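You operate a simulated robot arm through the tools that you are given. There is no shell and no other tool. Be economical: measure what you need, move in short steps, check, and stop when the job is done.

You are at the controls of a simulated robot arm. One attempt, no reset.

Task
Shelve the four loose spools by their printed width; the empty one goes on the bottom shelf.

Only the result counts: the job must be done as asked and must still hold three seconds after the hand-in. Knocking over, shifting, dropping, spilling or breaking anything else fails it.

Robot
A 7-joint arm with a two-finger parallel gripper on a trunk, on a base that drives. Base frame: it is fixed to the floor where the robot stands at the start and does not move with it; the origin is under the middle of the robot, x ahead of it, y to its left, z up. Lengths are in m, angles in rad, forces in N, time in s.
With the tool pointing down near the work surface it reaches from about 0.22 to 0.74 m from the robot's upright axis, wherever it stands. Its first joint turns from -2.897 to 2.897 rad. Places, roughly: brake dial [0.5, 0.7, 0.9]; end clamp lever [0.6, 0.4, 1]; feeder switch [0.6, -0.4, 1.3]; felt block (4x4x3 cm) [0.5, -0.2, 0.9]; flux dial [0.7, -0.5, 1.1]; jog button [0.6, -0.5, 1.3]; press knob [0.6, 0.5, 1]; remote jog lever [0.5, -0.6, 0.9]; roller lever [0.6, -0.4, 1]; slide weight [0.7, 0, 1.2]; winding knob [0.5, -0.8, 0.9]; zero button [0.6, -0.6, 1.4]. Payload 3.91 kg.
The tool frame sits at the grasp point between the pads (the TCP): z along the fingers, y along the line on which they close. The tips reach 0.03 m beyond it. Largest opening 0.11 m; finger width 0.02, thickness 0.01; the body of the gripper, 0.048 by 0.112 m, starts 0.055 m behind the TCP.
Orientation is told as [roll, pitch, yaw] about the base's x, y, z axes, in that order, counted from this pose: with the fingers straight down and closing along the base's y, the tool's x points along the base's -x, its y along +y and its z along -z.

Tools
- The arm moves only by the tool move_arm. Its argument "plan" is a list of rows, each a list of 7 numbers: the shift along the base's x, y, z in m, then the turn, a rotation vector about the base's x, y, z in rad, then the opening, from 0 (shut) to 1 (fully open). In form: [[x, y, z, ax, ay, az, jaw], ...]. A call has 1 to 8 rows; each row is the pose to reach, as a shift and turn from the pose commanded when the call began. Rows are played at 5 a second. More than 0.05 m and 0.15 rad between two rows, or a gripper value outside its range, and nothing of the call is played. Where a pose cannot be reached the arm comes as near as it can. A force on the tool above 40 N (or 10 N above the force at the start of the call, whichever is more), or a blocked arm, ends the call early, and 0.2 s more pass. The fingers move at their own pace (about 0.153 m/s each) and stop on an object; they squeeze with about 27 N. The grip force told is the motor's: it shows also when the fingers shut on nothing. Time passes only in rows, and 0.2 s behind the last, so rows that repeat a pose let the fingers close. It gives the time, the measured TCP pose, the force on the tool (base axes), the opening and the grip force at its end, in the units of the frame above (readings bear some noise), with the torque about the TCP (base axes, N m) and any sound that the robot's microphone picked up.
- Cameras (640 x 400 px; columns grow to the right, rows downward): "scene" is now at [0.0012, 0.1443, 1.5826]; the picture's right is [-0.09, -1.00, 0.00], its down [-0.70, 0.07, -0.71] and it looks along [0.71, -0.07, -0.71] (base axes); focal length 246 px, centre (320, 200). "wrist" rides on the gripper at [0.077, 0.007, -0.114] in the tool frame; the picture's right is [-0.09, 1.00, 0.00], its down [-0.80, -0.07, -0.59] and it looks along [-0.59, -0.05, 0.80] (tool axes); focal length 270 px, centre (320, 200). There is no depth. A picture from a camera that has moved, and an enlarged one, comes with that camera's place and axes in the base frame and with its lens. The place of the scene camera against the robot may be out by one fixed shift of up to 0.018 m in any direction.
- grab_frame(camera): a new picture of that camera. No time passes.
- lift_body(by): slides the trunk up (or, below 0, down) by that many m; the arm and the scene camera ride with it, the base frame stays. It gives what a move gives, with no picture.
- steer(legs): drives the robot by 1 to 6 legs, each [ahead, turn to the left] in m and rad, along the robot's own axes; the way and the turn of a leg run together, so that a leg with both is an arc; at most 1.5 m and 3.142 rad a leg. The arm and the cameras ride along, it lands a little off, and it stops where it bumps. It gives what a move gives.
- pan_tilt(pan, tilt): turns the head with the scene camera to pan (to the left, within 2.705 rad either way) and tilt (down, from -0.506 to 1.204), counted from straight ahead of the robot. It gives what a move gives.
- close_up(camera, box): a new picture of the part [left, top, right, bottom] of that camera's present view, enlarged. No time passes.
- finish_job(): hands the job in; it is judged then, once.

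Work in short steps. Places have to be worked out from the pictures, the camera data and where the tool is seen: move nearer, look again, correct. Check each grasp and each placing, and mend what went wrong. You have 120 turns and 90 pictures in all, those below and enlarged ones among them. Open the gripper and draw the arm clear of the work before you hand the job in, unless the task says otherwise; then end with one line.

The tools are called by a JSON object that holds its "api" and its "payload". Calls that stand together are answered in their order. move_arm: Moves the arm, as the interface text tells. Its arguments: {"type":"object","properties":{"plan":{"type":"array","items":{"type":"array","items":{"type":"number"}}}},"required":["plan"]} The other tools are called the same way: lift_body (by) slides the trunk up or down; steer (legs) drives the base; pan_tilt (pan, tilt) turns the head that bears the scene camera; grab_frame (camera) takes a picture; close_up (camera, box) takes an enlarged picture of a part of a camera's view; finish_job () hands the job in.

At the start:

```text
time_s: 0.0
tcp_pos: [0.3103, 0.3731, 1.1184]
tool_rot: [0.001, 0.0, 0.004]
wrist_force: [0.7, 0.0, -0.7]
ft_torque: [-0.02, 0.0, -0.01]
finger_gap: 0.1099
grip_force: 0.2
trunk travel left (down, up): [-0.55, 0.06]
robot x, y, heading: [-0.0002, -0.0034, 0.0]
head pan, tilt: [-0.094, 0.784]
```

scene: 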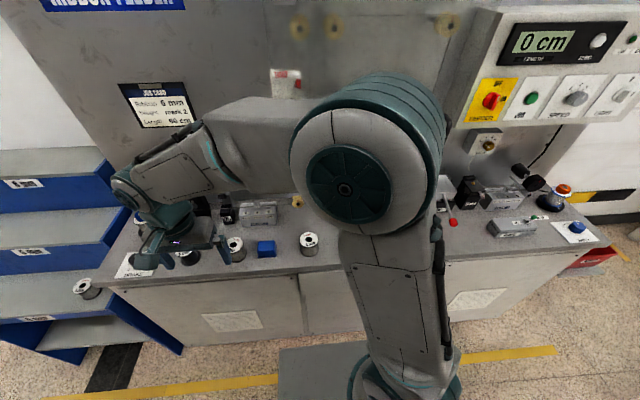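
wrist: 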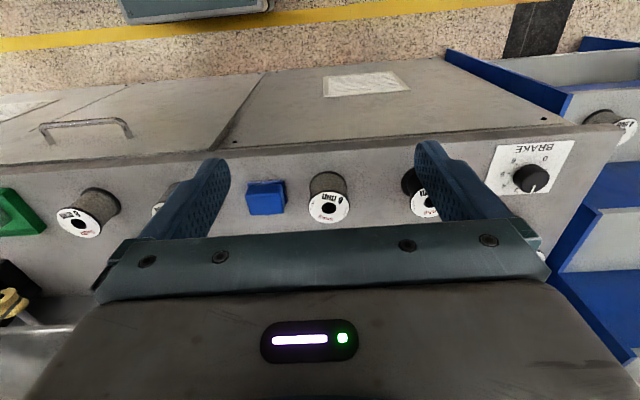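

I see spools on the bench front and a blue rack to the left with labels. I look closer at both first.

{"api": "close_up", "payload": {"camera": "scene", "box": [0, 130, 200, 370]}}

{"api": "close_up", "payload": {"camera": "wrist", "box": [0, 140, 460, 260]}}

{"api": "close_up", "payload": {"camera": "wrist", "box": [380, 80, 640, 260]}}

```text
1.67 times, centred on (100, 250) of scene
camera zoom: at [0.0012, 0.1443, 1.5826], right [-0.09, -1.0, 0.0], down [-0.7, 0.07, -0.71], along [0.71, -0.07, -0.71], focal length 410 px, centre (687, 117)
```

zoom: 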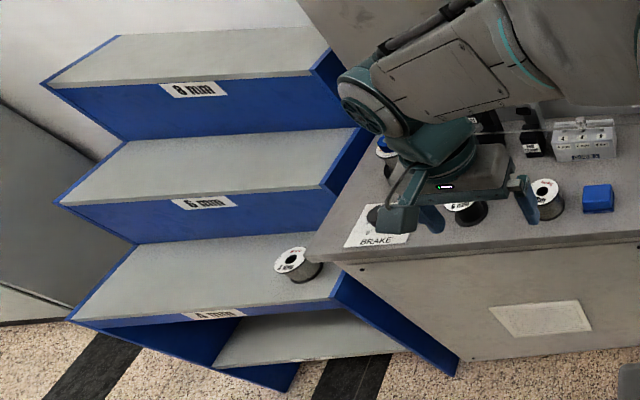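

```text
1.39 times, centred on (230, 200) of wrist
camera zoom: at [0.2333, 0.3796, 1.234], right [0.09, 1.0, 0.0], down [0.8, -0.07, 0.59], along [0.59, -0.05, -0.8], focal length 376 px, centre (445, 200)
```

zoom: 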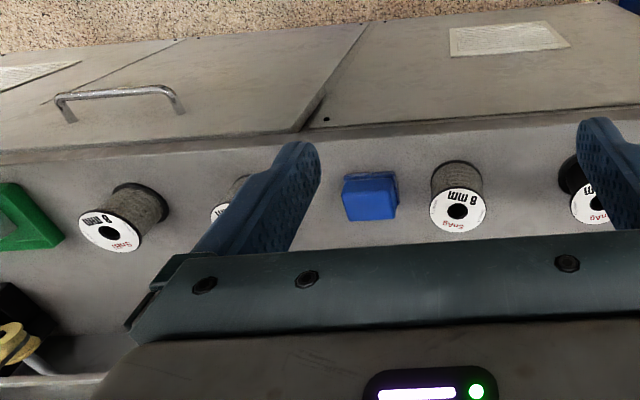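

```text
2.22 times, centred on (510, 170) of wrist
camera zoom: at [0.2333, 0.3796, 1.234], right [0.09, 1.0, 0.0], down [0.8, -0.07, 0.59], along [0.59, -0.05, -0.8], focal length 601 px, centre (-102, 267)
```

zoom: 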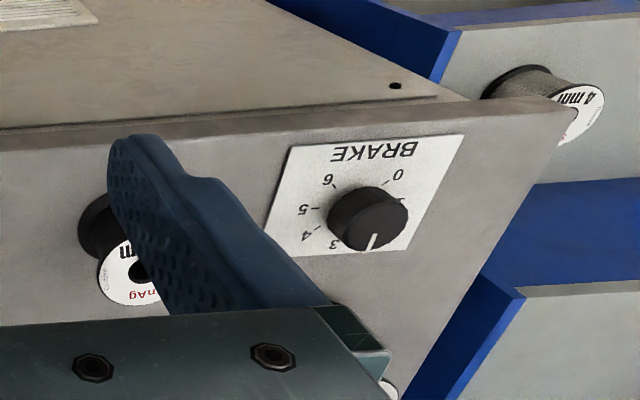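

The bench spools are partly hidden by the fingers. I shift the hand up and to the right for a clear view.

{"api": "move_arm", "payload": {"plan": [[0, -0.04, 0.02, 0, 0, 0, 1], [0, -0.08, 0.04, 0, 0, 0, 1], [0, -0.1, 0.08, 0, 0, 0, 1], [0, -0.12, 0.1, 0, 0, 0, 1]]}}

{"api": "grab_frame", "payload": {"camera": "wrist"}}

{"api": "grab_frame", "payload": {"camera": "scene"}}

```text
time_s: 1.0
tcp_pos: [0.3107, 0.2517, 1.2181]
tool_rot: [-0.001, 0.0, 0.003]
wrist_force: [-0.3, 0.3, -0.1]
ft_torque: [0.02, 0.0, 0.03]
finger_gap: 0.11
grip_force: 0.1
trunk travel left (down, up): [-0.55, 0.06]
robot x, y, heading: [0.0009, -0.0012, 0.003]
head pan, tilt: [-0.094, 0.784]
```

```text
84 pictures are left
camera wrist: at [0.2347, 0.2571, 1.3343], right [0.09, 1.0, 0.0], down [0.8, -0.07, 0.59], along [0.59, -0.05, -0.8], focal length 270 px, centre (320, 200)
```

wrist: 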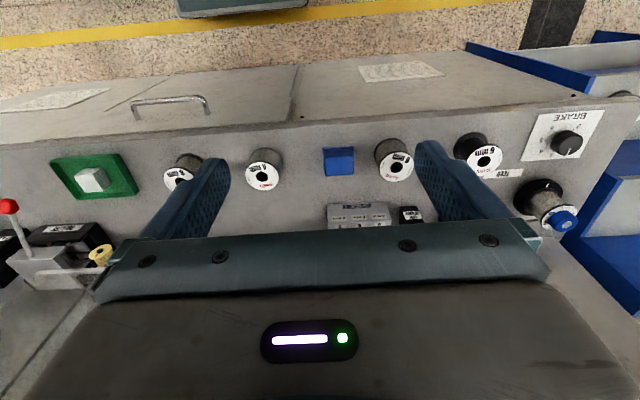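

```text
83 pictures are left
camera scene: at [0.0008, 0.1436, 1.5826], right [-0.09, -1.0, 0.0], down [-0.7, 0.07, -0.71], along [0.71, -0.07, -0.71], focal length 246 px, centre (320, 200)
```

scene: 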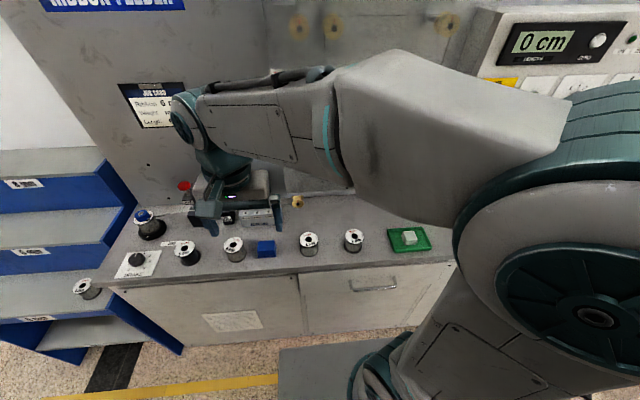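

Four spools stand in a row on the bench. I enlarge them and the rack.

{"api": "close_up", "payload": {"camera": "scene", "box": [110, 200, 270, 300]}}

{"api": "close_up", "payload": {"camera": "scene", "box": [270, 200, 430, 300]}}

{"api": "close_up", "payload": {"camera": "wrist", "box": [360, 100, 600, 250]}}

{"api": "close_up", "payload": {"camera": "wrist", "box": [140, 130, 300, 230]}}

```text
4.00 times, centred on (190, 250) of scene
camera zoom: at [0.0008, 0.1436, 1.5826], right [-0.09, -1.0, 0.0], down [-0.7, 0.07, -0.71], along [0.71, -0.07, -0.71], focal length 985 px, centre (840, 0)
```

zoom: 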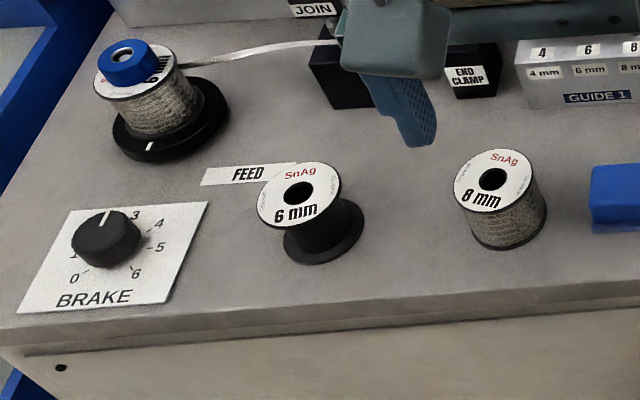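

```text
4.00 times, centred on (350, 250) of scene
camera zoom: at [0.0008, 0.1436, 1.5826], right [-0.09, -1.0, 0.0], down [-0.7, 0.07, -0.71], along [0.71, -0.07, -0.71], focal length 985 px, centre (200, 0)
```

zoom: 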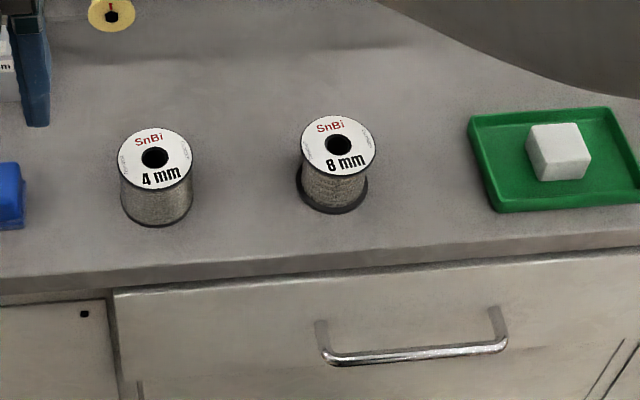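

```text
2.67 times, centred on (480, 175) of wrist
camera zoom: at [0.2347, 0.2571, 1.3343], right [0.09, 1.0, 0.0], down [0.8, -0.07, 0.59], along [0.59, -0.05, -0.8], focal length 721 px, centre (-107, 267)
```

zoom: 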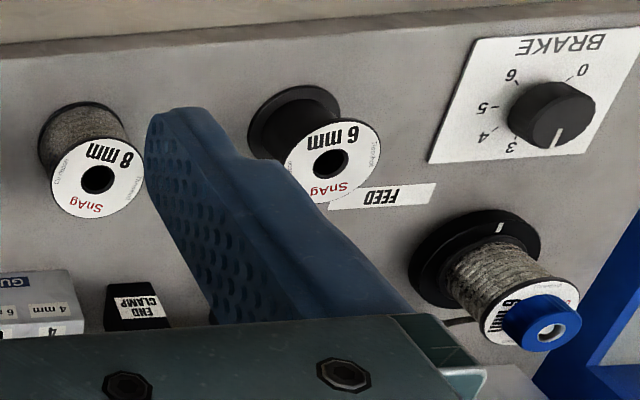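

```text
4.00 times, centred on (220, 180) of wrist
camera zoom: at [0.2347, 0.2571, 1.3343], right [0.09, 1.0, 0.0], down [0.8, -0.07, 0.59], along [0.59, -0.05, -0.8], focal length 1081 px, centre (720, 280)
```

zoom: 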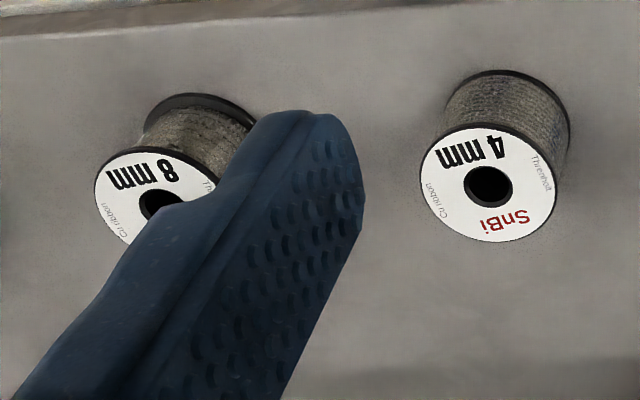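

Identified: left 6 mm spool is empty (→ bottom shelf), 8 mm SnAg, 4 mm SnBi, 8 mm SnBi. I pan the head to the rack.

{"api": "pan_tilt", "payload": {"pan": 0.95, "tilt": 0.6}}

{"api": "grab_frame", "payload": {"camera": "scene"}}

```text
time_s: 2.3
tcp_pos: [0.3124, 0.2517, 1.2175]
tool_rot: [0.0, 0.0, 0.002]
wrist_force: [-0.4, 0.7, -0.1]
ft_torque: [0.01, -0.02, -0.01]
finger_gap: 0.1104
grip_force: 0.1
trunk travel left (down, up): [-0.55, 0.06]
robot x, y, heading: [-0.0036, 0.0025, 0.004]
head pan, tilt: [0.949, 0.6]
```

```text
78 pictures are left
camera scene: at [-0.0284, 0.2237, 1.5982], right [0.81, -0.58, 0.0], down [-0.33, -0.46, -0.82], along [0.48, 0.67, -0.57], focal length 246 px, centre (320, 200)
```

scene: 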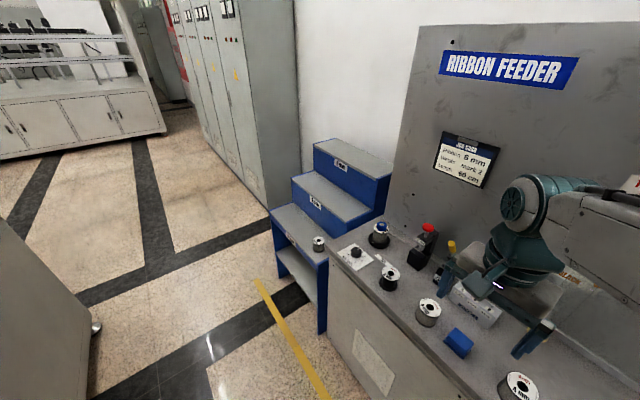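

The rack is a staircase, with the bottom shelf beneath the 4 mm step, open to the front (-x). I enlarge it.

{"api": "close_up", "payload": {"camera": "scene", "box": [250, 130, 410, 340]}}

```text
1.90 times, centred on (330, 235) of scene
camera zoom: at [-0.0284, 0.2237, 1.5982], right [0.81, -0.58, 0.0], down [-0.33, -0.46, -0.82], along [0.48, 0.67, -0.57], focal length 469 px, centre (301, 133)
```

zoom: 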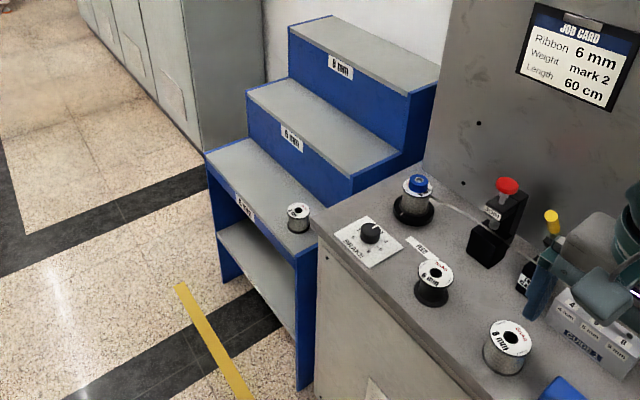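

Rack geometry worked out: steps run y 0.82–1.31; 4 mm top z≈0.745 (x 0.39–0.54), 6 mm z≈0.93, 8 mm z≈1.07 (x 0.70–0.85), bottom z≈0.41. I begin with the 8 mm SnAg spool at about (0.484, 0.373): move above it.

{"api": "move_arm", "payload": {"plan": [[0.03, 0.02, -0.03, 0, 0, 0, 0.85], [0.06, 0.04, -0.06, 0, 0, 0, 0.85], [0.09, 0.06, -0.09, 0, 0, 0, 0.85], [0.12, 0.08, -0.12, 0, 0, 0, 0.85], [0.145, 0.1, -0.15, 0, 0, 0, 0.85], [0.172, 0.121, -0.18, 0, 0, 0, 0.85], [0.172, 0.121, -0.2, 0, 0, 0, 0.85]]}}

{"api": "grab_frame", "payload": {"camera": "wrist"}}

```text
time_s: 3.9
tcp_pos: [0.4808, 0.3754, 1.0168]
tool_rot: [0.001, 0.0, 0.002]
wrist_force: [-0.2, -0.2, 0.1]
ft_torque: [0.01, -0.02, 0.02]
finger_gap: 0.0937
grip_force: 0.0
trunk travel left (down, up): [-0.55, 0.06]
robot x, y, heading: [0.0035, 0.001, 0.001]
head pan, tilt: [0.949, 0.6]
```

```text
76 pictures are left
camera wrist: at [0.4058, 0.382, 1.1333], right [0.09, 1.0, 0.0], down [0.8, -0.07, 0.59], along [0.59, -0.05, -0.8], focal length 270 px, centre (320, 200)
```

wrist: 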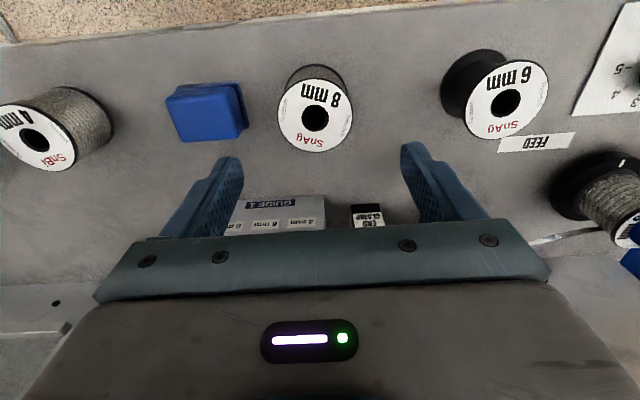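

Spool B confirmed at (0.482, 0.372); I descend around it and close.

{"api": "move_arm", "payload": {"plan": [[0.001, -0.003, -0.04, 0, 0, 0, 0.85], [0.001, -0.003, -0.08, 0, 0, 0, 0.85], [0.001, -0.003, -0.1, 0, 0, 0, 0.85], [0.001, -0.003, -0.115, 0, 0, 0, 0.85]]}}

{"api": "grab_frame", "payload": {"camera": "wrist"}}

```text
time_s: 4.9
tcp_pos: [0.4833, 0.3705, 0.9042]
tool_rot: [0.0, 0.0, 0.003]
wrist_force: [-1.0, -1.1, -0.4]
ft_torque: [0.02, 0.0, -0.01]
finger_gap: 0.0936
grip_force: 0.1
trunk travel left (down, up): [-0.55, 0.06]
robot x, y, heading: [0.0013, -0.0017, -0.002]
head pan, tilt: [0.949, 0.6]
```

```text
75 pictures are left
camera wrist: at [0.4072, 0.3781, 1.02], right [0.09, 1.0, 0.0], down [0.8, -0.07, 0.59], along [0.59, -0.05, -0.8], focal length 270 px, centre (320, 200)
```

wrist: 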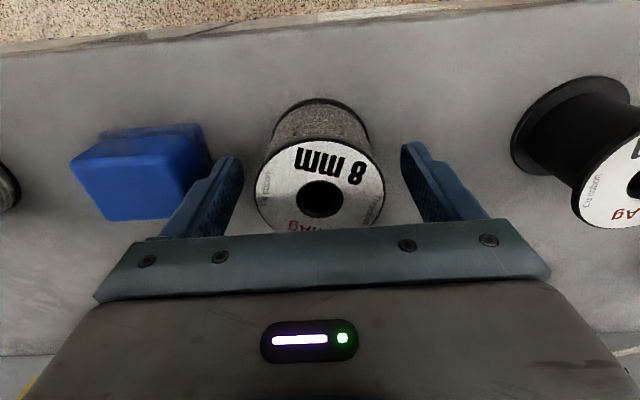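

Centred on the spool; I close the fingers.

{"api": "move_arm", "payload": {"plan": [[0, 0, 0, 0, 0, 0, 0], [0, 0, 0, 0, 0, 0, 0], [0, 0, 0, 0, 0, 0, 0]]}}

```text
time_s: 5.7
tcp_pos: [0.4825, 0.3724, 0.9027]
tool_rot: [0.0, 0.001, 0.001]
wrist_force: [-1.1, 0.3, 0.2]
ft_torque: [0.08, -0.05, -0.01]
finger_gap: 0.0605
grip_force: 27.1
trunk travel left (down, up): [-0.55, 0.06]
robot x, y, heading: [-0.0002, -0.0026, -0.003]
head pan, tilt: [0.949, 0.6]
```

Gripped at 60.5 mm. I lift well clear, drawing back toward the robot.

{"api": "move_arm", "payload": {"plan": [[0, 0, 0.03, 0, 0, 0, 0], [0, 0, 0.08, 0, 0, 0, 0], [0, 0, 0.13, 0, 0, 0, 0], [0, 0, 0.18, 0, 0, 0, 0], [-0.03, -0.02, 0.22, 0, 0, 0, 0], [-0.06, -0.05, 0.25, 0, 0, 0, 0], [-0.09, -0.08, 0.28, 0, 0, 0, 0], [-0.12, -0.11, 0.3, 0, 0, 0, 0]]}}

{"api": "grab_frame", "payload": {"camera": "wrist"}}

```text
refused: row 5 steps farther than a row can; nothing moved
```

```text
74 pictures are left
camera wrist: at [0.407, 0.3781, 1.0203], right [0.09, 1.0, 0.0], down [0.8, -0.07, 0.59], along [0.59, -0.05, -0.8], focal length 270 px, centre (320, 200)
```

wrist: 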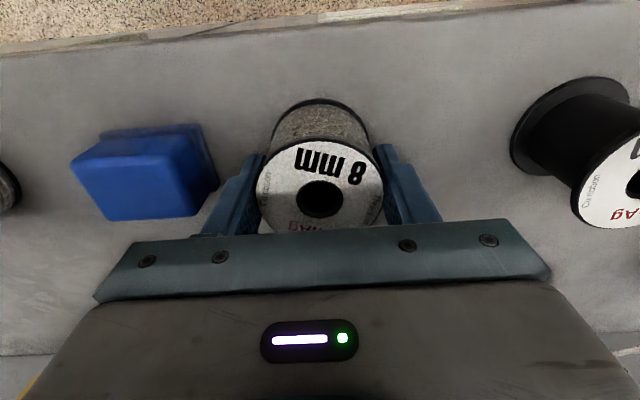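

One row stepped too far; I repeat it with smaller steps.

{"api": "move_arm", "payload": {"plan": [[0, 0, 0.03, 0, 0, 0, 0], [0, 0, 0.075, 0, 0, 0, 0], [0, 0, 0.12, 0, 0, 0, 0], [0, 0, 0.165, 0, 0, 0, 0], [-0.025, -0.02, 0.2, 0, 0, 0, 0], [-0.05, -0.04, 0.235, 0, 0, 0, 0], [-0.08, -0.06, 0.265, 0, 0, 0, 0], [-0.11, -0.08, 0.295, 0, 0, 0, 0]]}}

{"api": "grab_frame", "payload": {"camera": "wrist"}}

```text
time_s: 7.5
tcp_pos: [0.3711, 0.2919, 1.1977]
tool_rot: [-0.001, 0.001, 0.002]
wrist_force: [0.0, -1.0, -4.5]
ft_torque: [0.01, 0.01, 0.02]
finger_gap: 0.0609
grip_force: 26.5
trunk travel left (down, up): [-0.55, 0.06]
robot x, y, heading: [-0.0048, -0.0001, -0.0]
head pan, tilt: [0.949, 0.6]
```

```text
73 pictures are left
camera wrist: at [0.2956, 0.299, 1.3134], right [0.09, 1.0, 0.0], down [0.8, -0.07, 0.59], along [0.59, -0.05, -0.8], focal length 270 px, centre (320, 200)
```

wrist: 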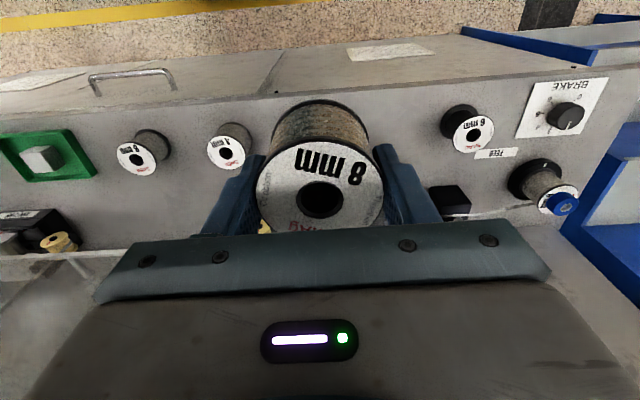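

Spool held. Before driving I check the base's footprint against bench and rack by looking down.

{"api": "pan_tilt", "payload": {"pan": 0.5, "tilt": 1.2}}

{"api": "grab_frame", "payload": {"camera": "scene"}}

```text
time_s: 8.5
tcp_pos: [0.3729, 0.2952, 1.197]
tool_rot: [-0.001, -0.002, 0.002]
wrist_force: [0.5, -0.1, -4.7]
ft_torque: [0.03, 0.01, 0.03]
finger_gap: 0.0608
grip_force: 27.2
trunk travel left (down, up): [-0.55, 0.06]
robot x, y, heading: [-0.0022, -0.0023, -0.003]
head pan, tilt: [0.499, 1.201]
```

```text
72 pictures are left
camera scene: at [-0.0306, 0.1789, 1.5536], right [0.48, -0.88, 0.0], down [-0.82, -0.45, -0.36], along [0.32, 0.17, -0.93], focal length 246 px, centre (320, 200)
```

scene: 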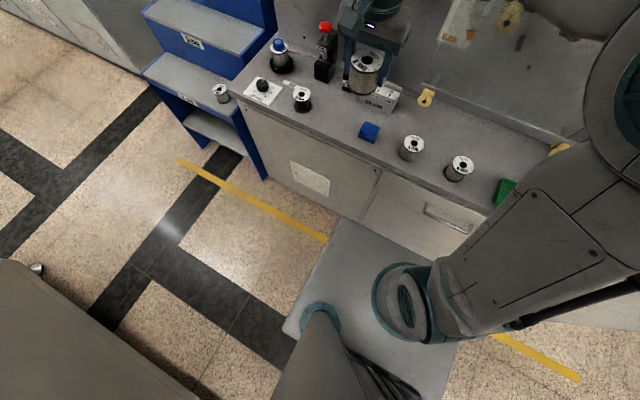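

The carriage plate reaches about 0.24 m ahead and its corner ~0.33 m from the axis, so turning at x≈0 is clear. I drive over to the rack: turn, along, turn back, slightly ahead.

{"api": "steer", "payload": {"legs": [[0, 1.5708], [0.92, 0], [0, -1.5708], [0.07, 0]]}}

{"api": "grab_frame", "payload": {"camera": "wrist"}}

```text
time_s: 21.6
tcp_pos: [0.416, 1.2125, 1.1957]
tool_rot: [0.0, 0.003, 0.012]
wrist_force: [-0.4, -0.6, -3.7]
ft_torque: [0.0, 0.03, -0.02]
finger_gap: 0.0605
grip_force: 27.2
trunk travel left (down, up): [-0.55, 0.06]
robot x, y, heading: [0.0417, 0.913, 0.016]
head pan, tilt: [0.499, 1.201]
```

```text
71 pictures are left
camera wrist: at [0.3407, 1.2186, 1.3123], right [0.07, 1.0, 0.0], down [0.8, -0.06, 0.59], along [0.59, -0.04, -0.8], focal length 270 px, centre (320, 200)
```

wrist: 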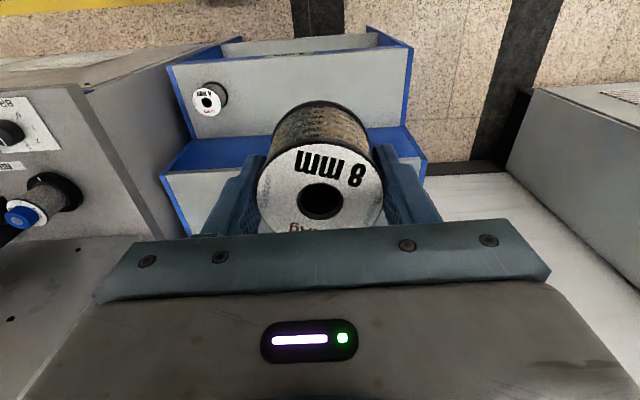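

Cross-checking this view with the earlier ones corrects the rack: 4 mm top z≈0.65, front x≈0.435, y 0.885–1.42; 6 mm z≈0.85 from x 0.60; 8 mm z≈1.03 from x 0.765. I look with the head at the rack and clearance ahead of the base.

{"api": "pan_tilt", "payload": {"pan": 0.45, "tilt": 0.85}}

{"api": "grab_frame", "payload": {"camera": "scene"}}

```text
time_s: 22.4
tcp_pos: [0.4159, 1.2132, 1.1975]
tool_rot: [0.0, 0.001, 0.013]
wrist_force: [0.4, -0.1, -4.0]
ft_torque: [0.04, 0.0, 0.0]
finger_gap: 0.0604
grip_force: 26.3
trunk travel left (down, up): [-0.55, 0.06]
robot x, y, heading: [0.0471, 0.9107, 0.012]
head pan, tilt: [0.45, 0.85]
```

```text
70 pictures are left
camera scene: at [0.0348, 1.1009, 1.5772], right [0.45, -0.89, 0.0], down [-0.67, -0.34, -0.66], along [0.59, 0.29, -0.75], focal length 246 px, centre (320, 200)
```

scene: 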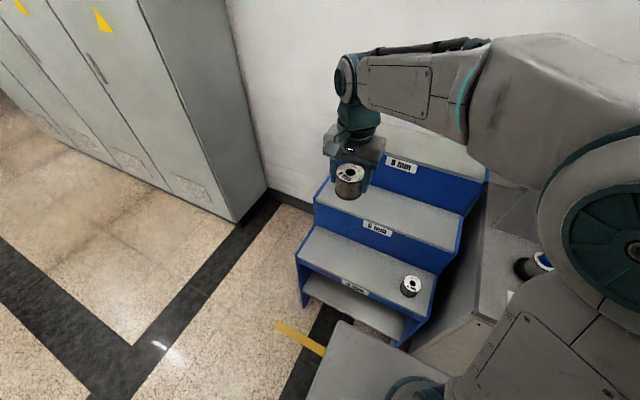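

The plate's front is ~0.24 m ahead of the axis, so I can advance ~0.09 m safely to reach the 8 mm step.

{"api": "steer", "payload": {"legs": [[0.09, 0]]}}

```text
time_s: 23.6
tcp_pos: [0.5086, 1.2142, 1.1959]
tool_rot: [0.0, 0.002, 0.016]
wrist_force: [-0.1, 0.3, -3.6]
ft_torque: [0.02, 0.02, -0.02]
finger_gap: 0.0603
grip_force: 26.7
trunk travel left (down, up): [-0.55, 0.06]
robot x, y, heading: [0.1369, 0.9142, 0.01]
head pan, tilt: [0.45, 0.85]
```

Now I swing the spool over the 8 mm step to about (0.815, 1.08), staying high.

{"api": "move_arm", "payload": {"plan": [[0.04, -0.017, 0, 0, 0, 0, 0], [0.08, -0.034, 0, 0, 0, 0, 0], [0.12, -0.051, 0, 0, 0, 0, 0], [0.16, -0.068, 0, 0, 0, 0, 0], [0.2, -0.085, 0, 0, 0, 0, 0], [0.24, -0.102, 0, 0, 0, 0, 0], [0.275, -0.119, 0, 0, 0, 0, 0], [0.306, -0.134, 0, 0, 0, 0, 0]]}}

{"api": "grab_frame", "payload": {"camera": "wrist"}}

{"api": "grab_frame", "payload": {"camera": "scene"}}

```text
time_s: 25.4
tcp_pos: [0.8123, 1.0768, 1.1955]
tool_rot: [0.0, 0.002, 0.017]
wrist_force: [-0.6, 0.2, -4.0]
ft_torque: [0.0, 0.01, 0.0]
finger_gap: 0.0607
grip_force: 26.9
trunk travel left (down, up): [-0.55, 0.06]
robot x, y, heading: [0.1372, 0.9161, 0.014]
head pan, tilt: [0.45, 0.85]
```

```text
69 pictures are left
camera wrist: at [0.7372, 1.0829, 1.3126], right [0.07, 1.0, 0.0], down [0.8, -0.06, 0.59], along [0.59, -0.04, -0.81], focal length 270 px, centre (320, 200)
```

wrist: 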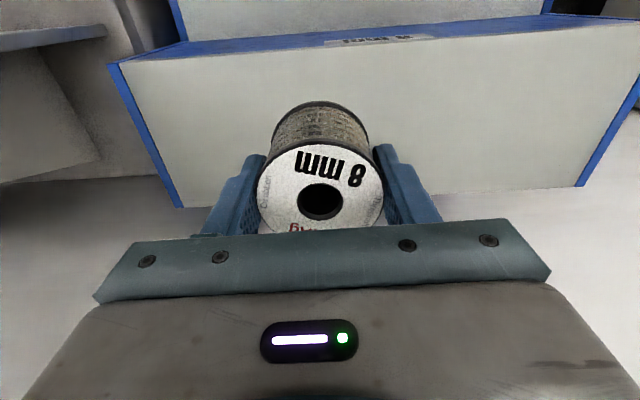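

```text
68 pictures are left
camera scene: at [0.1272, 1.1018, 1.5773], right [0.45, -0.89, 0.0], down [-0.67, -0.34, -0.66], along [0.59, 0.3, -0.75], focal length 246 px, centre (320, 200)
```

scene: 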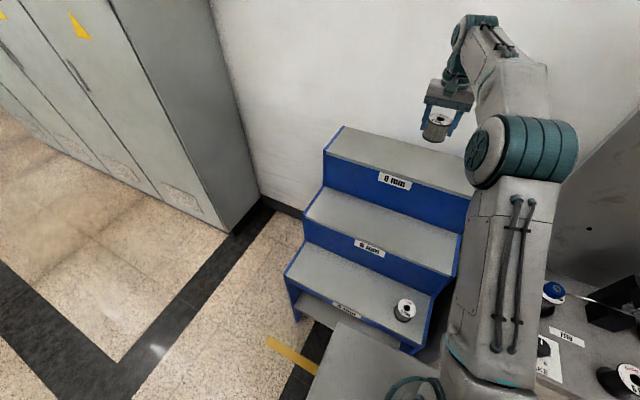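

The spool is over the 8 mm step (top z≈1.03, x 0.77–0.94). I lower to just above the expected contact height and read forces.

{"api": "move_arm", "payload": {"plan": [[0.01, 0, -0.04, 0, 0, 0, 0], [0.015, 0, -0.075, 0, 0, 0, 0], [0.015, 0, -0.1, 0, 0, 0, 0], [0.015, 0, -0.11, 0, 0, 0, 0]]}}

{"api": "grab_frame", "payload": {"camera": "scene"}}

```text
time_s: 26.4
tcp_pos: [0.8313, 1.0806, 1.0886]
tool_rot: [0.0, 0.0, 0.016]
wrist_force: [0.4, 0.9, -3.7]
ft_torque: [-0.01, 0.06, 0.02]
finger_gap: 0.0608
grip_force: 27.1
trunk travel left (down, up): [-0.55, 0.06]
robot x, y, heading: [0.1383, 0.9146, 0.015]
head pan, tilt: [0.45, 0.85]
```

```text
67 pictures are left
camera scene: at [0.1262, 1.102, 1.5773], right [0.45, -0.89, 0.0], down [-0.67, -0.34, -0.66], along [0.59, 0.3, -0.75], focal length 246 px, centre (320, 200)
```

scene: 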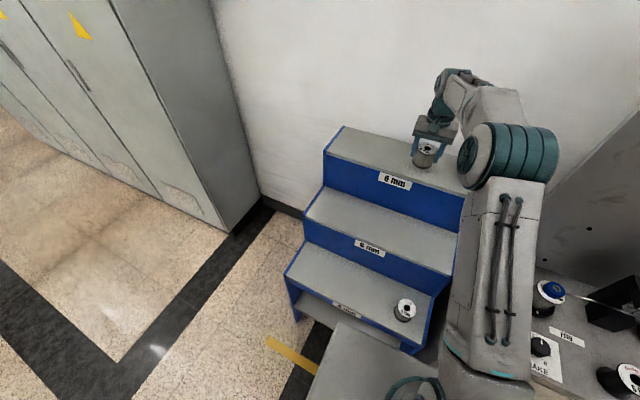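

Close to the surface; I go down in small steps until a contact force shows.

{"api": "move_arm", "payload": {"plan": [[0, 0, -0.004, 0, 0, 0, 0], [0, 0, -0.008, 0, 0, 0, 0], [0, 0, -0.012, 0, 0, 0, 0]]}}

```text
time_s: 27.2
tcp_pos: [0.829, 1.0805, 1.0731]
tool_rot: [0.0, 0.003, 0.016]
wrist_force: [0.1, 0.1, -4.3]
ft_torque: [0.02, -0.01, 0.02]
finger_gap: 0.0607
grip_force: 27.1
trunk travel left (down, up): [-0.55, 0.06]
robot x, y, heading: [0.1338, 0.9106, 0.018]
head pan, tilt: [0.45, 0.85]
```

No contact yet; continuing down.

{"api": "move_arm", "payload": {"plan": [[0, 0, -0.003, 0, 0, 0, 0], [0, 0, -0.006, 0, 0, 0, 0], [0, 0, -0.009, 0, 0, 0, 0]]}}

{"api": "close_up", "payload": {"camera": "scene", "box": [360, 110, 480, 200]}}

```text
time_s: 28.0
tcp_pos: [0.829, 1.0798, 1.0656]
tool_rot: [-0.001, 0.001, 0.015]
wrist_force: [-1.0, 0.1, -3.3]
ft_torque: [-0.03, 0.01, 0.01]
finger_gap: 0.0606
grip_force: 27.2
trunk travel left (down, up): [-0.55, 0.06]
robot x, y, heading: [0.1383, 0.9158, 0.013]
head pan, tilt: [0.45, 0.85]
```

```text
4.44 times, centred on (420, 155) of scene
camera zoom: at [0.1261, 1.102, 1.5773], right [0.45, -0.89, 0.0], down [-0.67, -0.34, -0.66], along [0.59, 0.3, -0.75], focal length 1095 px, centre (-124, 400)
```

zoom: 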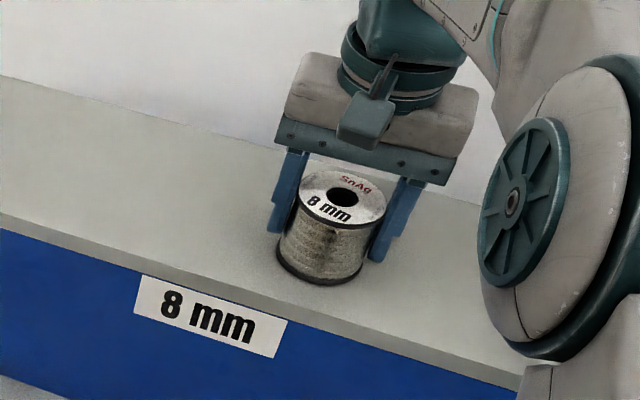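

Still no contact, but very near. I keep stepping down.

{"api": "move_arm", "payload": {"plan": [[0, 0, -0.003, 0, 0, 0, 0], [0, 0, -0.006, 0, 0, 0, 0], [0, 0, -0.009, 0, 0, 0, 0]]}}

```text
time_s: 28.8
tcp_pos: [0.8264, 1.0803, 1.0605]
tool_rot: [0.002, -0.006, 0.016]
wrist_force: [3.3, 0.0, 27.9]
ft_torque: [-0.55, -0.18, -0.21]
finger_gap: 0.0595
grip_force: 27.2
trunk travel left (down, up): [-0.55, 0.06]
robot x, y, heading: [0.1355, 0.9119, 0.014]
head pan, tilt: [0.45, 0.85]
```

Contact (about 30 N). I relieve it slightly and open.

{"api": "move_arm", "payload": {"plan": [[0, 0, 0.003, 0, 0, 0, 0], [0, 0, 0.004, 0, 0, 0, 0], [0, 0, 0.004, 0, 0, 0, 0.85], [0, 0, 0.004, 0, 0, 0, 0.85]]}}

{"api": "grab_frame", "payload": {"camera": "wrist"}}

```text
time_s: 29.8
tcp_pos: [0.8266, 1.0804, 1.0586]
tool_rot: [0.001, 0.001, 0.015]
wrist_force: [-0.2, 0.0, 0.7]
ft_torque: [-0.01, 0.0, -0.01]
finger_gap: 0.0936
grip_force: 0.1
trunk travel left (down, up): [-0.55, 0.06]
robot x, y, heading: [0.1404, 0.9155, 0.017]
head pan, tilt: [0.45, 0.85]
```

```text
65 pictures are left
camera wrist: at [0.7509, 1.0857, 1.1756], right [0.07, 1.0, 0.0], down [0.8, -0.06, 0.59], along [0.59, -0.04, -0.81], focal length 270 px, centre (320, 200)
```

wrist: 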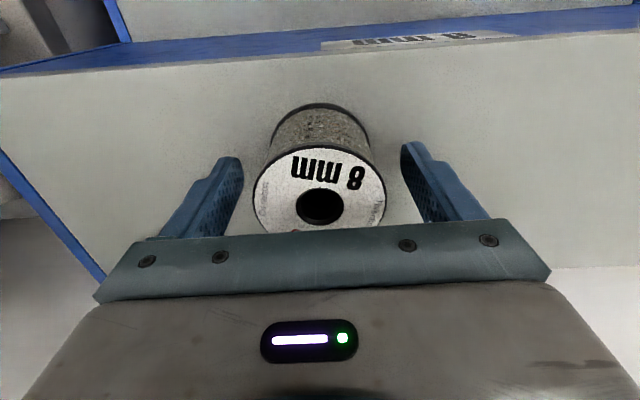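

Spool stands on the 8 mm step. I lift and draw back.

{"api": "move_arm", "payload": {"plan": [[0, 0, 0.03, 0, 0, 0, 0.85], [0, 0, 0.07, 0, 0, 0, 0.85], [0, 0, 0.11, 0, 0, 0, 0.85], [-0.03, 0, 0.14, 0, 0, 0, 0.85], [-0.075, 0, 0.15, 0, 0, 0, 0.85], [-0.12, 0, 0.16, 0, 0, 0, 0.85], [-0.165, 0, 0.165, 0, 0, 0, 0.85], [-0.21, 0, 0.165, 0, 0, 0, 0.85]]}}

{"api": "grab_frame", "payload": {"camera": "scene"}}

```text
time_s: 31.6
tcp_pos: [0.6138, 1.0787, 1.2286]
tool_rot: [0.0, 0.0, 0.016]
wrist_force: [0.4, 1.6, -0.5]
ft_torque: [-0.01, 0.0, -0.01]
finger_gap: 0.0936
grip_force: 0.1
trunk travel left (down, up): [-0.55, 0.06]
robot x, y, heading: [0.1323, 0.9135, 0.012]
head pan, tilt: [0.45, 0.85]
```

```text
64 pictures are left
camera scene: at [0.1242, 1.1015, 1.5773], right [0.45, -0.89, 0.0], down [-0.67, -0.34, -0.66], along [0.59, 0.3, -0.75], focal length 246 px, centre (320, 200)
```

scene: 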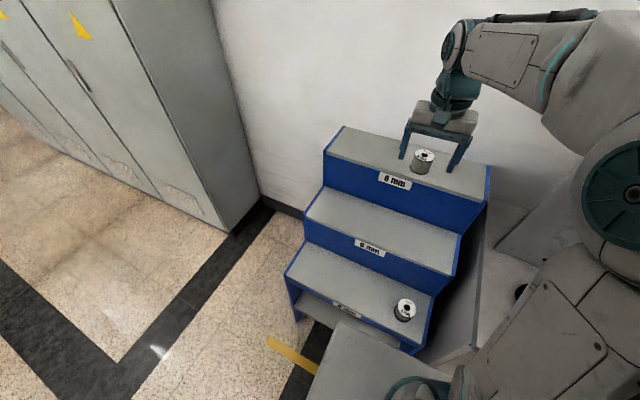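

Placed well. I pull the hand nearer, then drive back to the bench for spool D (8 mm SnBi).

{"api": "move_arm", "payload": {"plan": [[-0.04, 0, 0, 0, 0, 0, 0.85], [-0.08, 0, 0, 0, 0, 0, 0.85], [-0.12, 0, 0, 0, 0, 0, 0.85]]}}

{"api": "steer", "payload": {"legs": [[-0.13, 0], [0, 1.5708], [-0.8, 0], [0, -1.5708]]}}

{"api": "grab_frame", "payload": {"camera": "wrist"}}

```text
time_s: 32.4
tcp_pos: [0.4979, 1.0797, 1.2275]
tool_rot: [0.0, -0.001, 0.015]
wrist_force: [-0.6, 0.3, -0.4]
ft_torque: [-0.01, 0.0, 0.01]
finger_gap: 0.0934
grip_force: 0.0
trunk travel left (down, up): [-0.55, 0.06]
robot x, y, heading: [0.1371, 0.9111, 0.015]
head pan, tilt: [0.45, 0.85]
```

```text
time_s: 45.2
tcp_pos: [0.3799, 0.273, 1.2287]
tool_rot: [-0.001, 0.001, 0.067]
wrist_force: [-0.2, 0.9, -0.4]
ft_torque: [-0.02, 0.0, 0.03]
finger_gap: 0.0935
grip_force: 0.0
trunk travel left (down, up): [-0.55, 0.06]
robot x, y, heading: [0.0303, 0.0883, 0.063]
head pan, tilt: [0.45, 0.85]
```

```text
63 pictures are left
camera wrist: at [0.3039, 0.275, 1.3443], right [0.02, 1.0, 0.0], down [0.8, -0.02, 0.59], along [0.59, -0.01, -0.8], focal length 270 px, centre (320, 200)
```

wrist: 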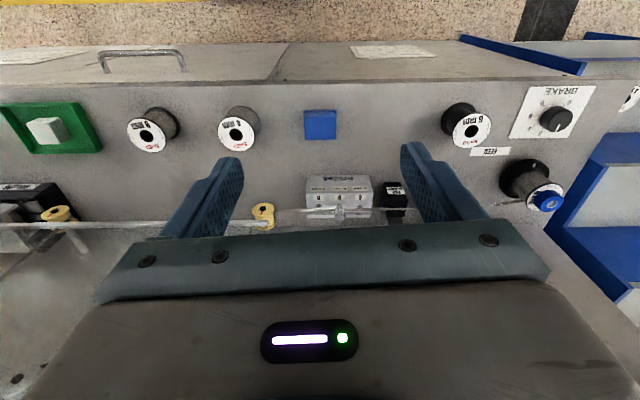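

I move above spool D at about (0.481, -0.022) and straighten the yaw.

{"api": "move_arm", "payload": {"plan": [[0.013, -0.037, -0.026, 0, 0, -0.01, 0.85], [0.026, -0.074, -0.052, 0, 0, -0.02, 0.85], [0.039, -0.111, -0.078, 0, 0, -0.03, 0.85], [0.052, -0.148, -0.104, 0, 0, -0.04, 0.85], [0.065, -0.185, -0.13, 0, 0, -0.05, 0.85], [0.078, -0.222, -0.156, 0, 0, -0.06, 0.85], [0.09, -0.259, -0.182, 0, 0, -0.065, 0.85], [0.102, -0.296, -0.209, 0, 0, -0.065, 0.85]]}}

{"api": "grab_frame", "payload": {"camera": "wrist"}}

```text
time_s: 47.0
tcp_pos: [0.4838, -0.0264, 1.0195]
tool_rot: [0.0, -0.001, 0.0]
wrist_force: [0.4, -0.4, 0.6]
ft_torque: [0.02, 0.02, 0.02]
finger_gap: 0.0935
grip_force: 0.1
trunk travel left (down, up): [-0.55, 0.06]
robot x, y, heading: [0.0295, 0.0856, 0.063]
head pan, tilt: [0.45, 0.85]
```

```text
62 pictures are left
camera wrist: at [0.4087, -0.0203, 1.1355], right [0.09, 1.0, 0.0], down [0.8, -0.07, 0.59], along [0.59, -0.05, -0.8], focal length 270 px, centre (320, 200)
```

wrist: 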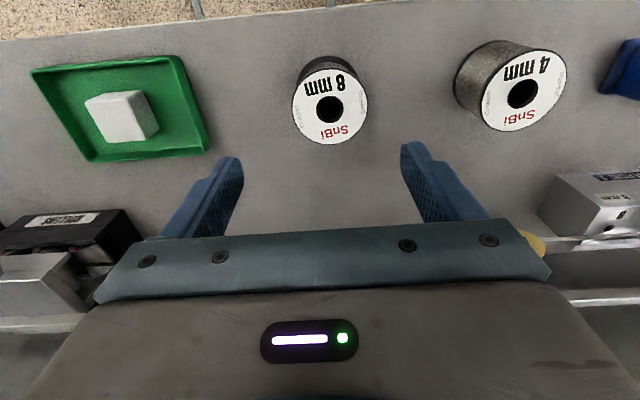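

Spool D is at (0.481, -0.018); I correct, descend and close.

{"api": "move_arm", "payload": {"plan": [[-0.002, 0.008, -0.04, 0, 0, 0, 0.85], [-0.002, 0.008, -0.08, 0, 0, 0, 0.85], [-0.002, 0.008, -0.105, 0, 0, 0, 0.85], [-0.002, 0.008, -0.1165, 0, 0, 0, 0.85]]}}

{"api": "grab_frame", "payload": {"camera": "wrist"}}

```text
time_s: 48.0
tcp_pos: [0.4815, -0.0154, 0.904]
tool_rot: [0.001, 0.0, 0.002]
wrist_force: [-0.6, -0.1, -0.4]
ft_torque: [0.01, 0.0, 0.0]
finger_gap: 0.0934
grip_force: 0.1
trunk travel left (down, up): [-0.55, 0.06]
robot x, y, heading: [0.029, 0.0908, 0.069]
head pan, tilt: [0.45, 0.85]
```

```text
61 pictures are left
camera wrist: at [0.4052, -0.0097, 1.0194], right [0.09, 1.0, 0.0], down [0.8, -0.07, 0.59], along [0.59, -0.05, -0.8], focal length 270 px, centre (320, 200)
```

wrist: 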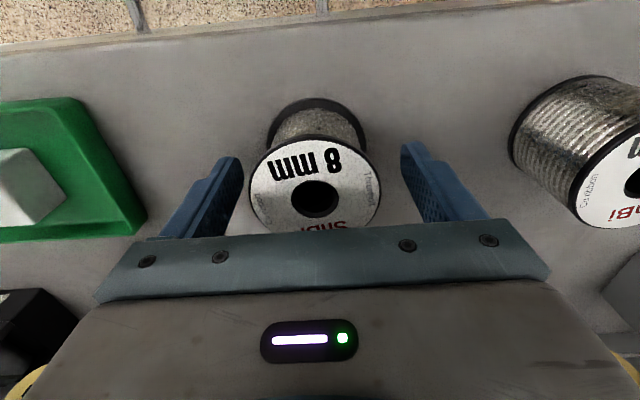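

Aligned. Close and lift.

{"api": "move_arm", "payload": {"plan": [[0, 0, 0, 0, 0, 0, 0], [0, 0, 0, 0, 0, 0, 0], [0, 0, 0, 0, 0, 0, 0], [0, 0, 0.03, 0, 0, 0, 0], [0, 0, 0.075, 0, 0, 0, 0], [0, 0, 0.12, 0, 0, 0, 0], [0, 0, 0.165, 0, 0, 0, 0], [0, 0, 0.21, 0, 0, 0, 0]]}}

{"api": "grab_frame", "payload": {"camera": "wrist"}}

```text
time_s: 49.8
tcp_pos: [0.4785, -0.0119, 1.114]
tool_rot: [0.0, -0.001, 0.0]
wrist_force: [0.4, 0.6, -2.6]
ft_torque: [0.02, -0.01, 0.01]
finger_gap: 0.0608
grip_force: 26.9
trunk travel left (down, up): [-0.55, 0.06]
robot x, y, heading: [0.0286, 0.0945, 0.063]
head pan, tilt: [0.45, 0.85]
```

```text
60 pictures are left
camera wrist: at [0.4024, -0.0059, 1.2306], right [0.09, 1.0, 0.0], down [0.8, -0.07, 0.59], along [0.59, -0.05, -0.8], focal length 270 px, centre (320, 200)
```

wrist: 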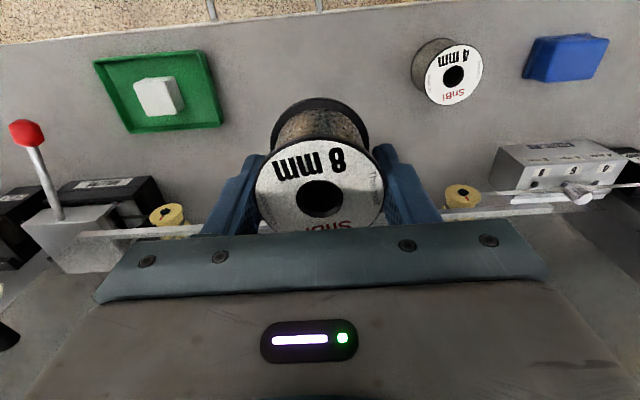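

Held. I raise and retract, then drive to the rack again.

{"api": "move_arm", "payload": {"plan": [[-0.03, 0.02, 0.03, 0, 0, 0, 0], [-0.06, 0.04, 0.06, 0, 0, 0, 0], [-0.08, 0.06, 0.09, 0, 0, 0, 0], [-0.11, 0.09, 0.09, 0, 0, 0, 0]]}}

{"api": "steer", "payload": {"legs": [[-0.03, 0], [0, 1.506], [0.82, 0], [0, -1.5708], [0.13, 0]]}}

{"api": "grab_frame", "payload": {"camera": "scene"}}

```text
time_s: 50.8
tcp_pos: [0.3669, 0.0778, 1.2056]
tool_rot: [0.001, 0.0, 0.001]
wrist_force: [0.5, 0.1, -1.7]
ft_torque: [-0.02, -0.05, -0.03]
finger_gap: 0.0608
grip_force: 27.2
trunk travel left (down, up): [-0.55, 0.06]
robot x, y, heading: [0.0279, 0.0927, 0.063]
head pan, tilt: [0.45, 0.85]
```

```text
time_s: 64.1
tcp_pos: [0.445, 0.8981, 1.2035]
tool_rot: [-0.001, 0.001, -0.045]
wrist_force: [-0.2, 1.3, -2.8]
ft_torque: [0.0, 0.02, 0.01]
finger_gap: 0.0604
grip_force: 27.2
trunk travel left (down, up): [-0.55, 0.06]
robot x, y, heading: [0.1093, 0.921, 0.022]
head pan, tilt: [0.45, 0.85]
```

```text
59 pictures are left
camera scene: at [0.0947, 1.1128, 1.5773], right [0.45, -0.89, 0.0], down [-0.67, -0.34, -0.66], along [0.59, 0.3, -0.75], focal length 246 px, centre (320, 200)
```

scene: 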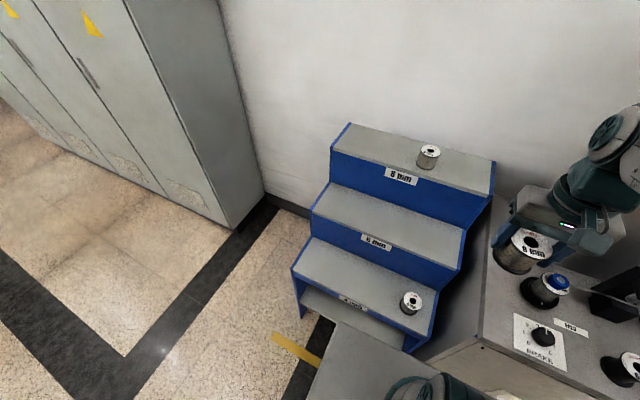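

Now I nudge ahead 0.03 m and carry spool D over the 8 mm step to about (0.822, 0.965).

{"api": "steer", "payload": {"legs": [[0.03, 0]]}}

{"api": "move_arm", "payload": {"plan": [[0.044, 0.009, 0, 0, 0, 0.01, 0], [0.088, 0.018, 0, 0, 0, 0.02, 0], [0.132, 0.027, 0, 0, 0, 0.03, 0], [0.176, 0.036, 0, 0, 0, 0.04, 0], [0.22, 0.045, 0, 0, 0, 0.045, 0], [0.264, 0.053, 0, 0, 0, 0.045, 0], [0.308, 0.06, 0, 0, 0, 0.045, 0], [0.347, 0.067, 0, 0, 0, 0.045, 0]]}}

{"api": "grab_frame", "payload": {"camera": "wrist"}}

```text
time_s: 65.0
tcp_pos: [0.4759, 0.8975, 1.2029]
tool_rot: [0.001, 0.002, -0.047]
wrist_force: [0.3, -1.0, -2.7]
ft_torque: [0.04, -0.01, 0.0]
finger_gap: 0.0602
grip_force: 27.4
trunk travel left (down, up): [-0.55, 0.06]
robot x, y, heading: [0.1406, 0.9247, 0.017]
head pan, tilt: [0.45, 0.85]
```

```text
time_s: 66.8
tcp_pos: [0.8196, 0.9631, 1.2026]
tool_rot: [-0.002, 0.004, 0.001]
wrist_force: [-0.3, 0.4, -2.2]
ft_torque: [0.02, 0.03, 0.01]
finger_gap: 0.0603
grip_force: 27.6
trunk travel left (down, up): [-0.55, 0.06]
robot x, y, heading: [0.1374, 0.9219, 0.015]
head pan, tilt: [0.45, 0.85]
```

```text
58 pictures are left
camera wrist: at [0.7439, 0.9701, 1.319], right [0.09, 1.0, 0.0], down [0.8, -0.07, 0.59], along [0.59, -0.05, -0.81], focal length 270 px, centre (320, 200)
```

wrist: 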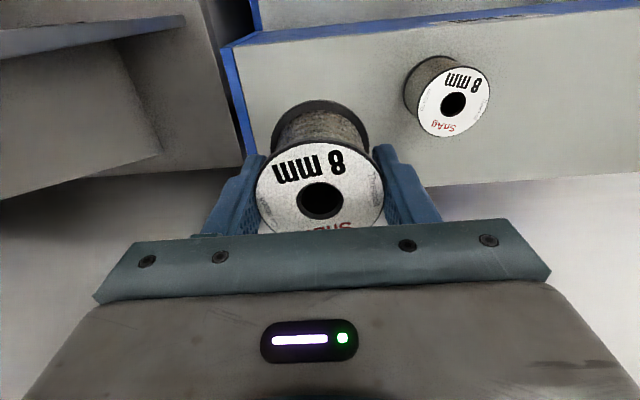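

B sits at (0.828, 1.083), clear. I lower D to just above contact (expected TCP z≈1.061).

{"api": "move_arm", "payload": {"plan": [[0.005, 0, -0.04, 0, 0, 0, 0], [0.005, 0, -0.08, 0, 0, 0, 0], [0.005, 0, -0.115, 0, 0, 0, 0], [0.005, 0, -0.13, 0, 0, 0, 0], [0.005, 0, -0.137, 0, 0, 0, 0]]}}

```text
time_s: 68.0
tcp_pos: [0.8242, 0.9639, 1.0656]
tool_rot: [-0.001, 0.0, -0.003]
wrist_force: [0.1, 0.5, -2.5]
ft_torque: [-0.01, 0.05, 0.0]
finger_gap: 0.0603
grip_force: 27.1
trunk travel left (down, up): [-0.55, 0.06]
robot x, y, heading: [0.1356, 0.9253, 0.015]
head pan, tilt: [0.45, 0.85]
```

A few more millimetres to touch.

{"api": "move_arm", "payload": {"plan": [[0, 0, -0.003, 0, 0, 0, 0], [0, 0, -0.006, 0, 0, 0, 0]]}}

```text
time_s: 68.6
tcp_pos: [0.8258, 0.963, 1.0632]
tool_rot: [-0.001, -0.003, -0.003]
wrist_force: [1.7, -0.2, 13.7]
ft_torque: [-0.04, 0.47, -0.03]
finger_gap: 0.0608
grip_force: 27.7
trunk travel left (down, up): [-0.55, 0.06]
robot x, y, heading: [0.1352, 0.9262, 0.017]
head pan, tilt: [0.45, 0.85]
```

Contact. I open and rise away.

{"api": "move_arm", "payload": {"plan": [[0, 0, -0.004, 0, 0, 0, 0.8], [0, 0, -0.004, 0, 0, 0, 0.8], [0, 0, 0.0, 0, 0, 0, 0.8], [0, 0, 0.04, 0, 0, 0, 0.8], [0, 0, 0.08, 0, 0, 0, 0.8], [-0.01, 0, 0.12, 0, 0, 0, 0.8], [-0.05, 0, 0.145, 0, 0, 0, 0.8], [-0.09, 0, 0.165, 0, 0, 0, 0.8]]}}

{"api": "grab_frame", "payload": {"camera": "wrist"}}

```text
time_s: 70.4
tcp_pos: [0.7374, 0.9638, 1.2247]
tool_rot: [-0.001, 0.0, -0.001]
wrist_force: [0.3, -1.0, -0.2]
ft_torque: [0.02, -0.03, 0.02]
finger_gap: 0.088
grip_force: 0.1
trunk travel left (down, up): [-0.55, 0.06]
robot x, y, heading: [0.1353, 0.9268, 0.019]
head pan, tilt: [0.45, 0.85]
```

```text
57 pictures are left
camera wrist: at [0.6606, 0.9712, 1.3409], right [0.09, 1.0, 0.0], down [0.8, -0.07, 0.59], along [0.59, -0.05, -0.8], focal length 270 px, centre (320, 200)
```

wrist: 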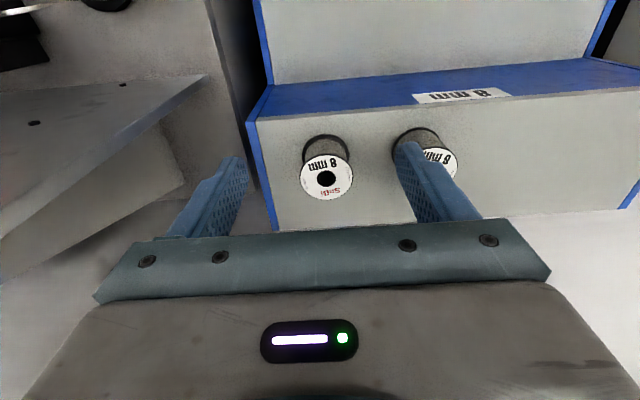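

Both 8 mm spools stand on their step. I retract and drive back for spool C (4 mm).

{"api": "move_arm", "payload": {"plan": [[-0.045, 0, 0, 0, 0, 0, 0.85], [-0.09, 0, 0, 0, 0, 0, 0.85], [-0.135, 0, 0, 0, 0, 0, 0.85], [-0.18, 0, 0, 0, 0, 0, 0.85], [-0.225, 0, 0, 0, 0, 0, 0.85], [-0.265, 0, 0, 0, 0, 0, 0.85]]}}

{"api": "steer", "payload": {"legs": [[-0.13, 0], [0, 1.555], [-0.75, 0], [0, -1.6]]}}

{"api": "grab_frame", "payload": {"camera": "wrist"}}

```text
time_s: 71.8
tcp_pos: [0.4673, 0.9608, 1.2211]
tool_rot: [0.0, 0.0, -0.002]
wrist_force: [0.2, 0.3, 0.3]
ft_torque: [0.03, -0.02, 0.02]
finger_gap: 0.0935
grip_force: 0.1
trunk travel left (down, up): [-0.55, 0.06]
robot x, y, heading: [0.136, 0.926, 0.016]
head pan, tilt: [0.45, 0.85]
```

```text
time_s: 84.5
tcp_pos: [0.3737, 0.2122, 1.2205]
tool_rot: [0.0, 0.0, -0.007]
wrist_force: [-0.8, -1.2, 0.7]
ft_torque: [0.02, 0.01, 0.0]
finger_gap: 0.0934
grip_force: 0.1
trunk travel left (down, up): [-0.55, 0.06]
robot x, y, heading: [0.035, 0.1762, 0.012]
head pan, tilt: [0.45, 0.85]
```

```text
56 pictures are left
camera wrist: at [0.2979, 0.2188, 1.3365], right [0.09, 1.0, 0.0], down [0.8, -0.08, 0.59], along [0.59, -0.06, -0.8], focal length 270 px, centre (320, 200)
```

wrist: 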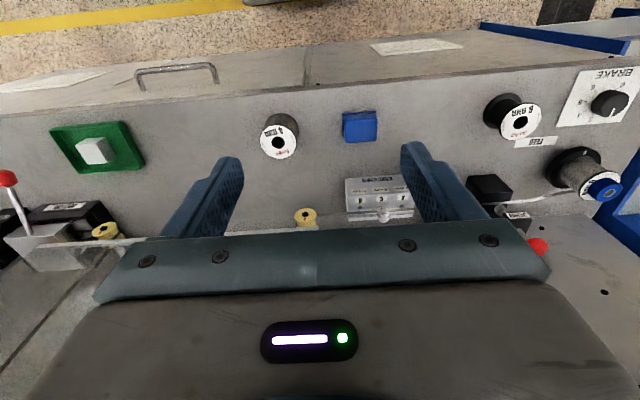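

Spool C at about (0.481, 0.129). I move above it.

{"api": "move_arm", "payload": {"plan": [[0.018, -0.014, -0.034, 0, 0, 0, 0.85], [0.036, -0.028, -0.067, 0, 0, 0, 0.85], [0.054, -0.042, -0.1, 0, 0, 0, 0.85], [0.072, -0.056, -0.134, 0, 0, 0, 0.85], [0.09, -0.07, -0.167, 0, 0, 0, 0.85], [0.107, -0.082, -0.2, 0, 0, 0, 0.85]]}}

{"api": "grab_frame", "payload": {"camera": "wrist"}}

```text
time_s: 85.9
tcp_pos: [0.4803, 0.131, 1.0176]
tool_rot: [-0.002, 0.001, -0.007]
wrist_force: [0.4, -0.1, -0.2]
ft_torque: [0.0, 0.01, -0.01]
finger_gap: 0.0936
grip_force: 0.1
trunk travel left (down, up): [-0.55, 0.06]
robot x, y, heading: [0.0423, 0.1782, 0.014]
head pan, tilt: [0.45, 0.85]
```

```text
55 pictures are left
camera wrist: at [0.4043, 0.1372, 1.135], right [0.09, 1.0, 0.0], down [0.8, -0.08, 0.59], along [0.59, -0.06, -0.8], focal length 270 px, centre (320, 200)
```

wrist: 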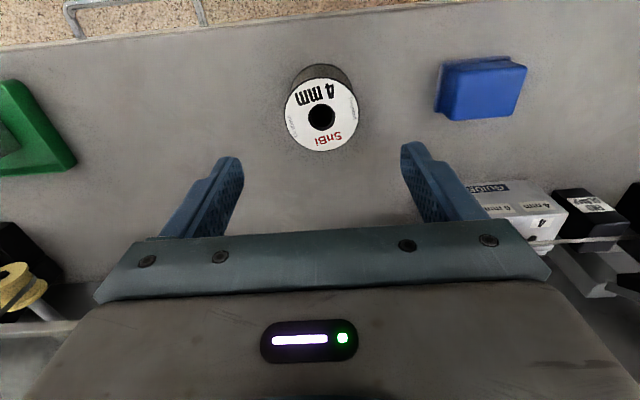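

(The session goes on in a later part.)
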